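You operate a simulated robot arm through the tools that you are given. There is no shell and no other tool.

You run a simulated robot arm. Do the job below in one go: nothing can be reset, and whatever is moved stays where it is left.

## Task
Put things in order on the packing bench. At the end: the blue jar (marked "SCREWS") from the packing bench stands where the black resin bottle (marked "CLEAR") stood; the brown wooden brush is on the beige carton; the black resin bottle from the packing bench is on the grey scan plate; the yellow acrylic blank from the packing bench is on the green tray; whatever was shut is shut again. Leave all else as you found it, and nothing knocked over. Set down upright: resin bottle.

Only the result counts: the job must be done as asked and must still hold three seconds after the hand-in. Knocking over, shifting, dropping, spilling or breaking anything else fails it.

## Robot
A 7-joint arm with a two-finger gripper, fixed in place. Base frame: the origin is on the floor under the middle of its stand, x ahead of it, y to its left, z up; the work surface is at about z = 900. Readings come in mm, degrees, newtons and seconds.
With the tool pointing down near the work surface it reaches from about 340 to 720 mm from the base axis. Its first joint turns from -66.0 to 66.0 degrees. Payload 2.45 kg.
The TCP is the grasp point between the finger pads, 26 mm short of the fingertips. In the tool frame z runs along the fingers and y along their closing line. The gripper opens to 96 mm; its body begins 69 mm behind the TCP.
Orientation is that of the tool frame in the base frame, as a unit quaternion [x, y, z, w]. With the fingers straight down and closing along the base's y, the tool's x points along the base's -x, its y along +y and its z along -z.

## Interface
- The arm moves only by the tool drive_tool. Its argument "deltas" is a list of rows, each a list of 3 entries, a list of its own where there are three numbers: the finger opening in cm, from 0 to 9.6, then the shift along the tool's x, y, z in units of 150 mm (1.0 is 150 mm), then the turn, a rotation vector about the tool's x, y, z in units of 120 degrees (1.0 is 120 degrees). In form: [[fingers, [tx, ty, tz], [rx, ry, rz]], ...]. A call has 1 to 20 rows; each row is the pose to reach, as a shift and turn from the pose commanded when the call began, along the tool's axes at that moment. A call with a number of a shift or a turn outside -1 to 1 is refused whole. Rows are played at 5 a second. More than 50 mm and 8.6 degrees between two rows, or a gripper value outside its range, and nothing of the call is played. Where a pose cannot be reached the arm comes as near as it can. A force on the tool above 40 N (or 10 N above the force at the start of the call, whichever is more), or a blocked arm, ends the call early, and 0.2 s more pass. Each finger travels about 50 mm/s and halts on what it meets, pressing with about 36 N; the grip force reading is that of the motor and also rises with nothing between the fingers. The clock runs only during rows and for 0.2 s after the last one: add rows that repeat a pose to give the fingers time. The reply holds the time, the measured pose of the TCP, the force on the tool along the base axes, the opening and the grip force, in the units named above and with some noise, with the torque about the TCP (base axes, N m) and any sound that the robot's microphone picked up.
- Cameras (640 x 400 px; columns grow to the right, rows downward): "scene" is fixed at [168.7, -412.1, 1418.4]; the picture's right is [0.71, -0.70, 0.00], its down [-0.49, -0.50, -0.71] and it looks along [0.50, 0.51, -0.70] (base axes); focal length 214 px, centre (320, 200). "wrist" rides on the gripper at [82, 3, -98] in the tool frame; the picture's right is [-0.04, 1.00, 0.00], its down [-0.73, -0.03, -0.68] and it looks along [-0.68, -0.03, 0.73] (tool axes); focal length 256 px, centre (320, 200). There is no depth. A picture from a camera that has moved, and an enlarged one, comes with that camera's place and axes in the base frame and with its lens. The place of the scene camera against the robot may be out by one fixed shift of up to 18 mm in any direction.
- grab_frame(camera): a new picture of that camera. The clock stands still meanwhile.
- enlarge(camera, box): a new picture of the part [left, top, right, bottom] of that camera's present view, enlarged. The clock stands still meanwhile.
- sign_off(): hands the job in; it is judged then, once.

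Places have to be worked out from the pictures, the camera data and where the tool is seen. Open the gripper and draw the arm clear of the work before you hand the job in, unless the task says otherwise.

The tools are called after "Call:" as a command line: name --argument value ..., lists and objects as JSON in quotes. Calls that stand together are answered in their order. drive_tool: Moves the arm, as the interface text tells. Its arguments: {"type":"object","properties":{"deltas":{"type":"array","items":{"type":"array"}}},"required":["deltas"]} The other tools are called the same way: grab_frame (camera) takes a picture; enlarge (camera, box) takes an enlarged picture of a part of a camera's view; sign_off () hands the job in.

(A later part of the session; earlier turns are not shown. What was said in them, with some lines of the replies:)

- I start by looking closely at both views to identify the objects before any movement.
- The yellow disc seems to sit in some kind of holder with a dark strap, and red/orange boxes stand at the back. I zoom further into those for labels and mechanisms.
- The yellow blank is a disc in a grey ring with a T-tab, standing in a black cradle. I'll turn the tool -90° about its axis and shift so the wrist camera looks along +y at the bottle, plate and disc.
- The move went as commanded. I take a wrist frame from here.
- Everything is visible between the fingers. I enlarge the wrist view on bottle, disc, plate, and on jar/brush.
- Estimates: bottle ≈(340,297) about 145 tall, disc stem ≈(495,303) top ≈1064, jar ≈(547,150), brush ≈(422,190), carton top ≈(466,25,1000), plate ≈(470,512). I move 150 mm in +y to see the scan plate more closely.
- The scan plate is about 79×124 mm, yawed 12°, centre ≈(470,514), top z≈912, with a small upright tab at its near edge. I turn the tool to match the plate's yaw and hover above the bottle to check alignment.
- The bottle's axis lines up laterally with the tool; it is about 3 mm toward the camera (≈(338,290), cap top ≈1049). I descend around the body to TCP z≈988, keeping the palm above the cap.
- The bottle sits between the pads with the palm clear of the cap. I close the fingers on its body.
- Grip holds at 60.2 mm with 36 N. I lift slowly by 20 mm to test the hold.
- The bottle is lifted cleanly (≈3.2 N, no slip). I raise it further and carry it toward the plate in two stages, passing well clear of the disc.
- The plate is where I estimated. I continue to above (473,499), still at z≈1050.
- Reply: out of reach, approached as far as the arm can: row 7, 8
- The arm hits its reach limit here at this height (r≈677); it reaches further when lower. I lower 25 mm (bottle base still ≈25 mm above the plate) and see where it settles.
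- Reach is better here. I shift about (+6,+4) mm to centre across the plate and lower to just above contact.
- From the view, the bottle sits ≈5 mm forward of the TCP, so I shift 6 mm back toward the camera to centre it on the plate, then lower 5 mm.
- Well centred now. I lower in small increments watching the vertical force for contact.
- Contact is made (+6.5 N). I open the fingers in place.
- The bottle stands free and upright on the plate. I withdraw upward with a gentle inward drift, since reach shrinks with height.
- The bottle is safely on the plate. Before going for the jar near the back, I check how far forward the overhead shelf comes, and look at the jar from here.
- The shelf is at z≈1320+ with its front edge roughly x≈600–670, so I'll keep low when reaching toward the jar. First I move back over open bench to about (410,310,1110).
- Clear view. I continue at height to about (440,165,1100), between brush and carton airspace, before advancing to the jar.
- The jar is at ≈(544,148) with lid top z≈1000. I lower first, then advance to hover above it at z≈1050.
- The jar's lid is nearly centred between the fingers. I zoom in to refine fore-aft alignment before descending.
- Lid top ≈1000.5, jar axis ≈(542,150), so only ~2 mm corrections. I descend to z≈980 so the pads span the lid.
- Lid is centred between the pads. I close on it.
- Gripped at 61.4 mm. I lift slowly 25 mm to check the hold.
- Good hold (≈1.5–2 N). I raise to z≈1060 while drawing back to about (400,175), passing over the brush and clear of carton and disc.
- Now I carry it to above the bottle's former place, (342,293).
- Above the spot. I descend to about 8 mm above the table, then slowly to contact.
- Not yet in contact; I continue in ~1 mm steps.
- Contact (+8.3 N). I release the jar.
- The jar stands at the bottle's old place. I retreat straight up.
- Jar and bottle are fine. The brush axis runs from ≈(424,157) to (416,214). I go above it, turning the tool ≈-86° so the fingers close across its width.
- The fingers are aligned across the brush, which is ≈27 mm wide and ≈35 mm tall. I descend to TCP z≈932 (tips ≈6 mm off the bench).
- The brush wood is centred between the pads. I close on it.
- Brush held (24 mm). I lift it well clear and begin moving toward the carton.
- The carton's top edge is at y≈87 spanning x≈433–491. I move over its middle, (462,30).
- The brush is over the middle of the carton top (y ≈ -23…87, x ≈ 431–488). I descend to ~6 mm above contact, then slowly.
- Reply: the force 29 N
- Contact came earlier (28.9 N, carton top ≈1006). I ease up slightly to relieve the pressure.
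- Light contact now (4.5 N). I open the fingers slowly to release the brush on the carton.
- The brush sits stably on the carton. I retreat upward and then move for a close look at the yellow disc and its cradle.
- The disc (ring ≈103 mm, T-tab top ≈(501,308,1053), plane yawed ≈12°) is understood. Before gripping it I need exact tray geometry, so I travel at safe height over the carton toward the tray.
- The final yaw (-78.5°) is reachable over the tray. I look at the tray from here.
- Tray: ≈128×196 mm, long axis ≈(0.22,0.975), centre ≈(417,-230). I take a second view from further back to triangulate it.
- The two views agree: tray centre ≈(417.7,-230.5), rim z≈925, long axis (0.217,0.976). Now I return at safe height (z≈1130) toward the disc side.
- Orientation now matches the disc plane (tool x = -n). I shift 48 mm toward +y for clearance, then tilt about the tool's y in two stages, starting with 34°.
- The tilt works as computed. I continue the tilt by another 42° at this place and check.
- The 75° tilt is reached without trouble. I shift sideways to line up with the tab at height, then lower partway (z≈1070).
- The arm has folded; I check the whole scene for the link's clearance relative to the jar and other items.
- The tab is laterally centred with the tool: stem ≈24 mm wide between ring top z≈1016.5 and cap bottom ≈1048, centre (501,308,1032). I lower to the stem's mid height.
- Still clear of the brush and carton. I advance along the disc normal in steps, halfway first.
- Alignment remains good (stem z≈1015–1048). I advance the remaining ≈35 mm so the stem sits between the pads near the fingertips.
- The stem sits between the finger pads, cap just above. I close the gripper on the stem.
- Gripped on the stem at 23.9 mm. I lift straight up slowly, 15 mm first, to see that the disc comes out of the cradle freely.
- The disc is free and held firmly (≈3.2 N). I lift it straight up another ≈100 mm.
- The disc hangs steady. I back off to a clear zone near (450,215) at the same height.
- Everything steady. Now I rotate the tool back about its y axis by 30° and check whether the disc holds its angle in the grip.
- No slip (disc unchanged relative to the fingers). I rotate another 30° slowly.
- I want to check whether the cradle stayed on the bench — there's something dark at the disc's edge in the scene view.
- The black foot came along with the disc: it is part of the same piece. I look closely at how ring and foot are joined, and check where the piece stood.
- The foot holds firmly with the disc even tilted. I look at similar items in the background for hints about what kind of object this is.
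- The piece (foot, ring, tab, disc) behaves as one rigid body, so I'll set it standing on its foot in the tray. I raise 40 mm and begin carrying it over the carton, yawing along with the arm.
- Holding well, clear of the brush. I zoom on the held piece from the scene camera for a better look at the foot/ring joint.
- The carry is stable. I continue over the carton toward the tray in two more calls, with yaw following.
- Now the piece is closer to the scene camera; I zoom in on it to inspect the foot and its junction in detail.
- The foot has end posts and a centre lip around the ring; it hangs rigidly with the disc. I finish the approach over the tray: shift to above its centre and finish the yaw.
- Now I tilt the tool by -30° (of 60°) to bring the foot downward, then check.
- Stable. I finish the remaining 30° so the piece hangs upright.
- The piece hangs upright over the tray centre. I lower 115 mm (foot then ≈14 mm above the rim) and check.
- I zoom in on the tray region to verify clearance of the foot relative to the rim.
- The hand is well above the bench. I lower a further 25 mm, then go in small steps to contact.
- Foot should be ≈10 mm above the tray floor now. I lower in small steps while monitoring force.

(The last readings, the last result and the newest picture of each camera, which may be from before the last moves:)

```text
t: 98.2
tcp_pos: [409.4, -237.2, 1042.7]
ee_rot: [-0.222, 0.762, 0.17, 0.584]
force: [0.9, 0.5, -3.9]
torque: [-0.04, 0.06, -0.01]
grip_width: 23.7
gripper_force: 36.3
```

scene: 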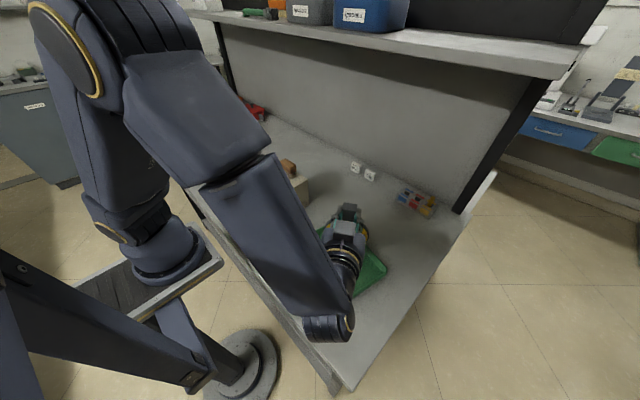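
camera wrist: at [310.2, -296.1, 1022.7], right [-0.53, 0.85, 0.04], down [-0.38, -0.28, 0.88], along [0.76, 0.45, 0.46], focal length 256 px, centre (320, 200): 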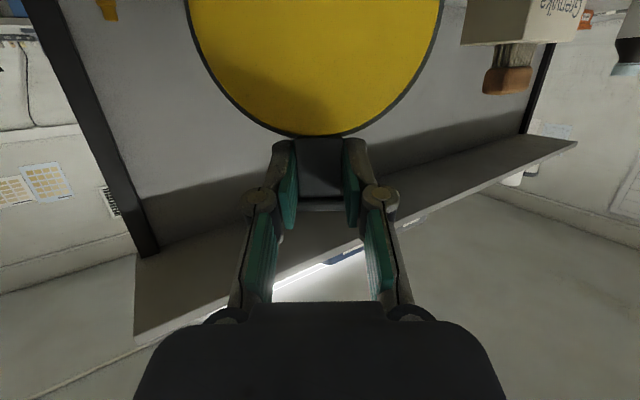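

Call:
drive_tool --deltas '[[1.5, [0.0064, 0, 0.0017], [0, 0, 0]], [1.5, [0.0129, 0, 0.0035], [0, 0, 0]], [1.5, [0.0129, 0, 0.0035], [0, 0, 0]]]'

```text
t: 99.0
tcp_pos: [408.6, -236.3, 1040.0]
ee_rot: [-0.222, 0.762, 0.17, 0.584]
force: [-0.6, 0.3, -3.4]
torque: [-0.03, 0.06, -0.01]
grip_width: 23.4
gripper_force: 35.2
```

Not in contact yet; I continue in 1 mm steps.

Call:
drive_tool --deltas '[[1.5, [0.0064, 0, 0.0017], [0, 0, 0]], [1.5, [0.0064, 0, 0.0017], [0, 0, 0]]]'

```text
t: 99.6
tcp_pos: [409.8, -236.3, 1040.3]
ee_rot: [-0.221, 0.761, 0.169, 0.585]
force: [-2.8, -0.8, 9.9]
torque: [-0.19, 0.42, -0.02]
grip_width: 23.6
gripper_force: 35.4
```

Contact (+9.9 N) at exactly the height expected for the tray floor. I release slowly.

Call:
drive_tool --deltas '[[2.5, [0, 0, 0], [0, 0, 0]], [2.8, [0, 0, 0], [0, 0, 0]], [3.2, [0, 0, 0], [0, 0, 0]], [3.8, [0, 0, 0], [0, 0, 0]], [4.6, [0, 0, 0], [0, 0, 0]], [5.6, [0, 0, 0], [0, 0, 0]], [5.6, [0, 0, 0], [0, 0, 0]]]'

Call:
grab_frame --camera "wrist"

Call:
enlarge --camera "scene" --box '[300, 190, 400, 310]'

```text
t: 101.2
tcp_pos: [408.8, -235.9, 1039.6]
ee_rot: [-0.221, 0.762, 0.17, 0.584]
force: [0.6, 0.4, -0.2]
torque: [0.02, -0.02, 0.01]
grip_width: 56.3
gripper_force: 0.0
```

```text
taken
camera wrist: at [309.9, -296.5, 987.4], right [-0.53, 0.85, 0.04], down [-0.38, -0.28, 0.88], along [0.76, 0.45, 0.46], focal length 256 px, centre (320, 200)
```

wrist: 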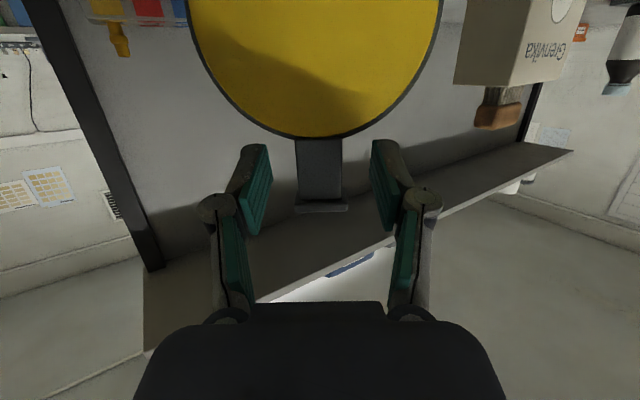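

```text
3.33 times, centred on (350, 250) of scene
camera zoom: at [168.7, -412.1, 1418.4], right [0.71, -0.7, 0.0], down [-0.49, -0.5, -0.71], along [0.5, 0.51, -0.7], focal length 715 px, centre (220, 33)
```

zoom: 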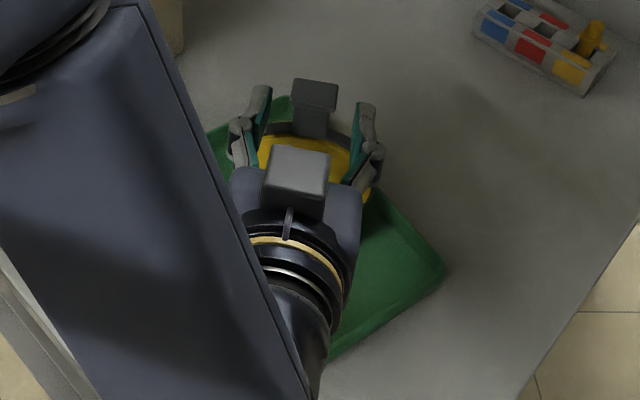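

The piece stands by itself in the tray. I open fully and retract horizontally backward from the stem, then upward.

Call:
drive_tool --deltas '[[6.5, [0.017, 0, -0.064], [0, 0, 0]], [7.5, [0.043, 0, -0.161], [0, 0, 0]], [8.5, [0.069, 0, -0.258], [0, 0, 0]], [9.0, [0.095, 0, -0.354], [0, 0, 0]], [9.0, [0.095, 0, -0.354], [0, 0, 0]]]'

Call:
grab_frame --camera "wrist"

Call:
grab_frame --camera "scene"

```text
t: 102.4
tcp_pos: [361.9, -264.9, 1038.7]
ee_rot: [-0.222, 0.761, 0.171, 0.585]
force: [0.6, 0.3, 0.2]
torque: [0.0, -0.03, -0.01]
grip_width: 90.3
gripper_force: 0.0
```

```text
taken
camera wrist: at [263.1, -326.3, 987.0], right [-0.53, 0.85, 0.04], down [-0.38, -0.28, 0.88], along [0.76, 0.45, 0.46], focal length 256 px, centre (320, 200)
```

wrist: 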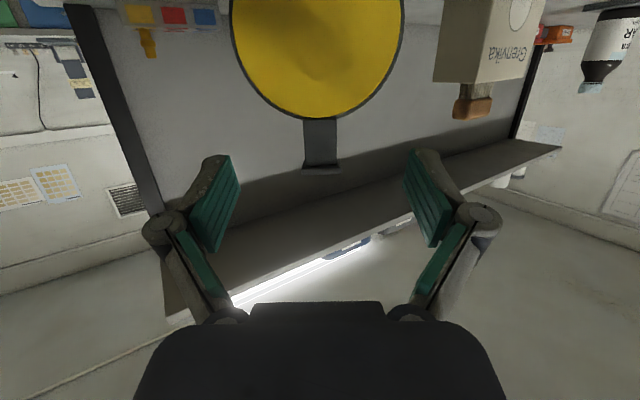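

```text
taken
```

scene: 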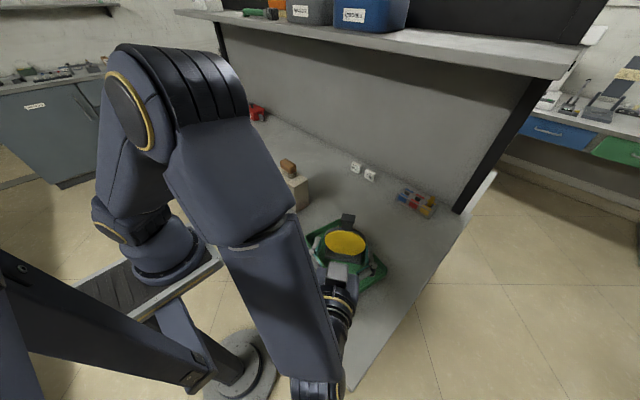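

The disc piece stands upright in the tray. I raise the hand 130 mm away from it.

Call:
drive_tool --deltas '[[9.0, [-0.1, 0, -0.0268], [0, 0, 0]], [9.0, [-0.25, 0, -0.067], [0, 0, 0]], [9.0, [-0.4, 0, -0.1072], [0, 0, 0]], [9.0, [-0.55, 0, -0.1474], [0, 0, 0]], [9.0, [-0.7, 0, -0.1876], [0, 0, 0]], [9.0, [-0.837, 0, -0.2243], [0, 0, 0]], [9.0, [-0.837, 0, -0.2243], [0, 0, 0]]]'

Call:
drive_tool --deltas '[[9.0, [0, 0, 0], [0, 0.068, 0]], [9.0, [0, 0, 0], [0, 0.136, 0]], [9.0, [0, 0, 0], [0, 0.204, 0]], [9.0, [0, 0, 0], [0, 0.272, 0]], [9.0, [0, 0, 0], [0, 0.34, 0]], [9.0, [0, 0, 0], [0, 0.408, 0]], [9.0, [0, 0, 0], [0, 0.476, 0]], [9.0, [0, 0, 0], [0, 0.544, 0]], [9.0, [0, 0, 0], [0, 0.62, 0]], [9.0, [0, 0, 0], [0, 0.62, 0]]]'

Call:
grab_frame --camera "scene"

Call:
grab_frame --camera "wrist"

```text
t: 104.0
tcp_pos: [363.4, -267.1, 1170.4]
ee_rot: [-0.222, 0.761, 0.171, 0.585]
force: [0.4, -0.4, -0.1]
torque: [-0.02, 0.02, 0.02]
grip_width: 90.2
gripper_force: 0.1
```

```text
refused: row 9 steps farther than a row can; nothing moved
```

```text
taken
```

scene: 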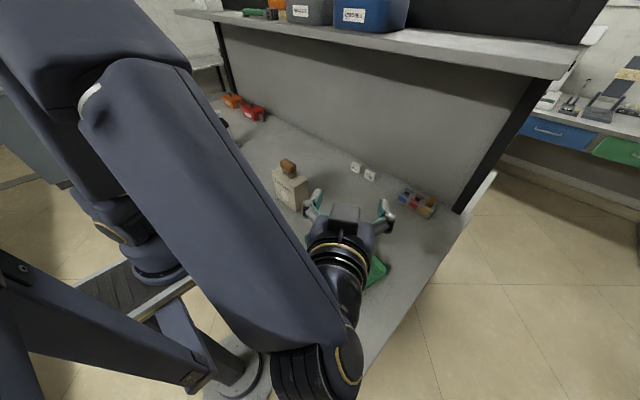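

```text
taken
camera wrist: at [263.5, -326.7, 1117.6], right [-0.53, 0.85, 0.04], down [-0.38, -0.28, 0.88], along [0.76, 0.45, 0.46], focal length 256 px, centre (320, 200)
```

wrist: 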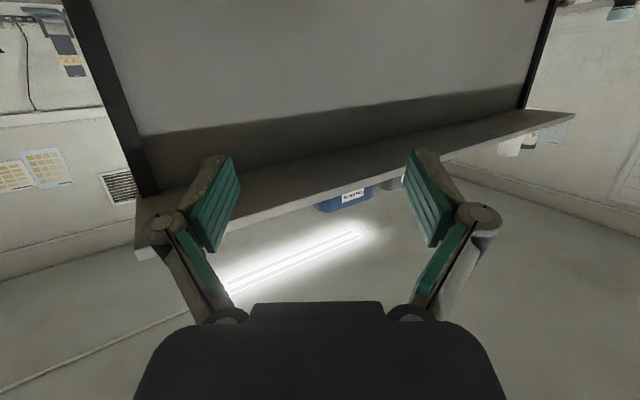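

The tilt call was refused for a too-large last step. I repeat it with even steps to bring the tool back to pointing down.

Call:
drive_tool --deltas '[[9.0, [0, 0, 0], [0, 0.069, 0]], [9.0, [0, 0, 0], [0, 0.138, 0]], [9.0, [0, 0, 0], [0, 0.207, 0]], [9.0, [0, 0, 0], [0, 0.276, 0]], [9.0, [0, 0, 0], [0, 0.345, 0]], [9.0, [0, 0, 0], [0, 0.414, 0]], [9.0, [0, 0, 0], [0, 0.483, 0]], [9.0, [0, 0, 0], [0, 0.552, 0]], [9.0, [0, 0, 0], [0, 0.62, 0]], [9.0, [0, 0, 0], [0, 0.62, 0]]]'

Call:
grab_frame --camera "scene"

Call:
grab_frame --camera "wrist"

```text
t: 106.2
tcp_pos: [363.2, -266.4, 1169.1]
ee_rot: [-0.28, 0.96, 0.002, 0.005]
force: [0.2, -0.1, 0.4]
torque: [0.02, -0.01, -0.01]
grip_width: 90.2
gripper_force: 0.2
```

```text
taken
```

scene: 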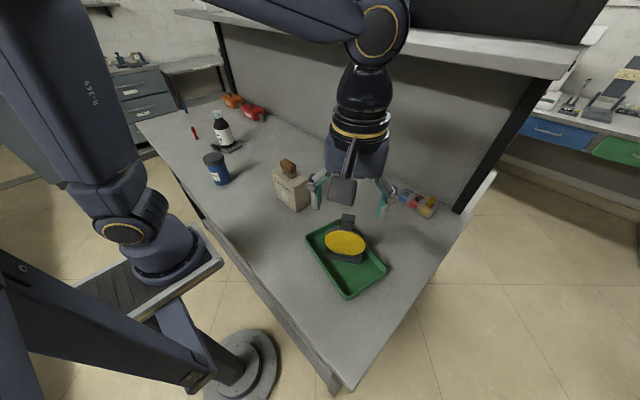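

```text
taken
camera wrist: at [292.4, -307.8, 1267.8], right [-0.5, 0.86, 0.0], down [0.63, 0.37, 0.69], along [0.59, 0.34, -0.73], focal length 256 px, centre (320, 200)
```

wrist: 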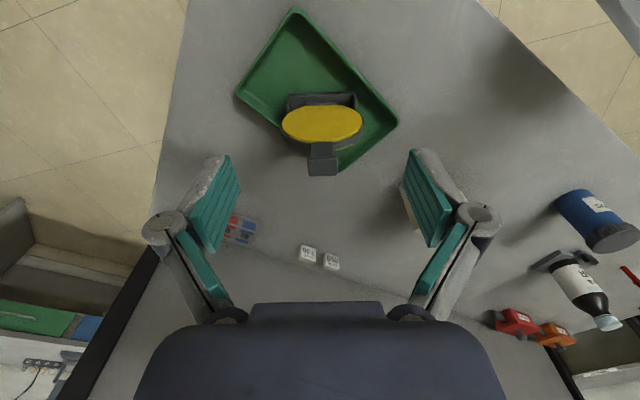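

The piece appears to stand in the tray. I zoom in on it and on all other items to verify the final state.

Call:
enlarge --camera "wrist" --box '[220, 0, 420, 190]'

Call:
enlarge --camera "scene" --box '[295, 200, 395, 305]'

Call:
enlarge --camera "scene" --box '[180, 90, 320, 215]'

```text
2.11 times, centred on (320, 95) of wrist
camera zoom: at [292.4, -307.8, 1267.8], right [-0.5, 0.86, 0.0], down [0.63, 0.37, 0.69], along [0.59, 0.34, -0.73], focal length 539 px, centre (320, 421)
```

zoom: 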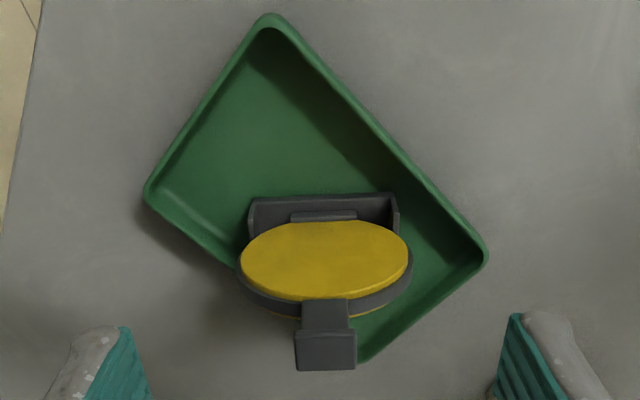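

```text
3.81 times, centred on (345, 252) of scene
camera zoom: at [168.7, -412.1, 1418.4], right [0.71, -0.7, 0.0], down [-0.49, -0.5, -0.71], along [0.5, 0.51, -0.7], focal length 817 px, centre (225, 0)
```

zoom: 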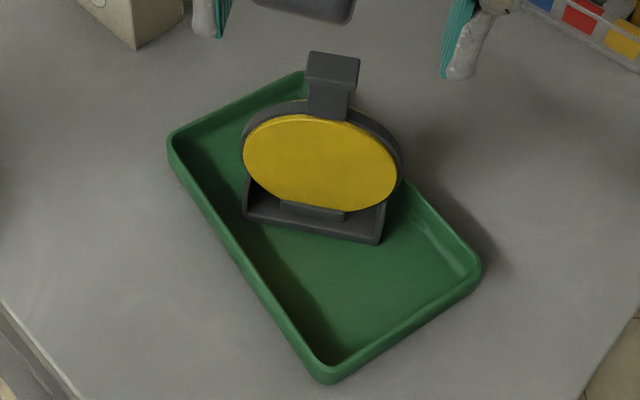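

```text
3.20 times, centred on (250, 152) of scene
camera zoom: at [168.7, -412.1, 1418.4], right [0.71, -0.7, 0.0], down [-0.49, -0.5, -0.71], along [0.5, 0.51, -0.7], focal length 686 px, centre (544, 352)
```

zoom: 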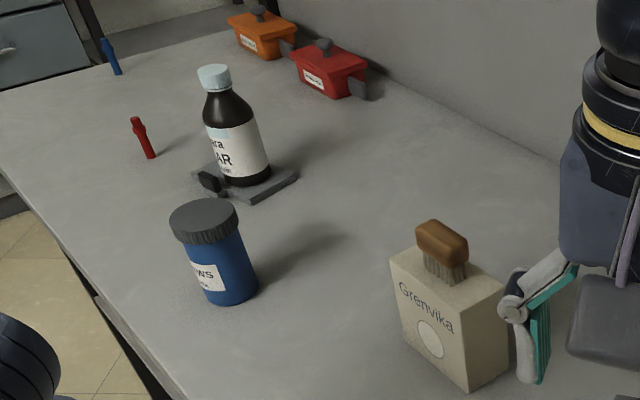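

Final state verified: jar at the bottle's old spot, bottle upright on the plate, brush on the carton, the yellow blank standing inside the tray; red/orange boxes still shut. I raise the open gripper clear of the work.

Call:
drive_tool --deltas '[[9.6, [0, 0, -0.15], [0, 0, 0]], [9.6, [0.03, 0, -0.35], [0, 0, 0]], [9.6, [0.06, 0, -0.55], [0, 0, 0]], [9.6, [0.06, 0, -0.55], [0, 0, 0]], [9.6, [0.06, 0, -0.55], [0, 0, 0]]]'

Call:
grab_frame --camera "scene"

Call:
grab_frame --camera "wrist"

```text
t: 107.4
tcp_pos: [356.4, -271.4, 1251.8]
ee_rot: [-0.28, 0.96, 0.002, 0.004]
force: [0.0, -0.3, -0.5]
torque: [0.0, -0.02, -0.01]
grip_width: 95.9
gripper_force: 0.1
```

```text
taken
```

scene: 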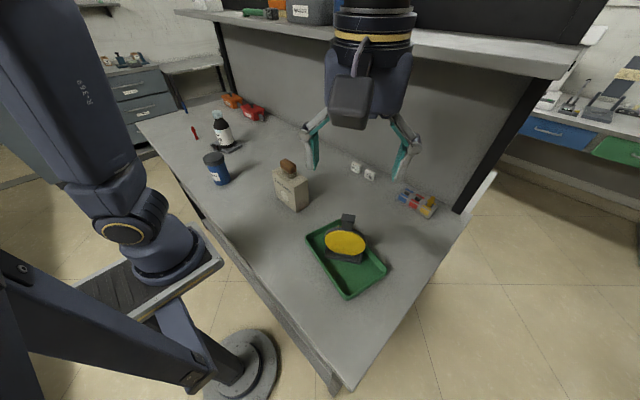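

```text
taken
camera wrist: at [284.3, -313.5, 1350.4], right [-0.5, 0.86, 0.0], down [0.63, 0.36, 0.69], along [0.59, 0.35, -0.73], focal length 256 px, centre (320, 200)
```

wrist: 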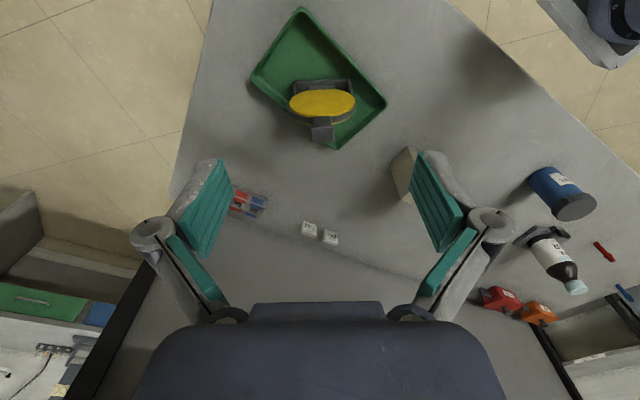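

Everything is standing as required and the arm is clear with the gripper open, so I hand the job in.

Call:
sign_off

```text
The job is handed in.
```

The job is handed in, and the last pictures show every item where you asked for it. One point about the yellow blank, noted below, could count against the result.

- **Blue jar ("SCREWS"):** it stands within a few millimetres of where the black resin bottle stood.
- **Black resin bottle ("CLEAR"):** it stands upright on the grey scan plate.
- **Brown wooden brush:** it sits on top of the beige carton.
- **Yellow acrylic blank:** it stands inside the green tray. Its dark foot, marked "40% -120 V", came up with the disc when I lifted it by the tab. The two stayed rigid together through every tilt, so I treated them as one piece. If the foot was meant to stay on the bench as a separate holder, this part was not done as asked.
- **Anything shut:** I opened nothing, and the red and orange boxes are still closed.

Nothing was knocked over or dropped. The gripper is open, and the arm is raised above the bench.
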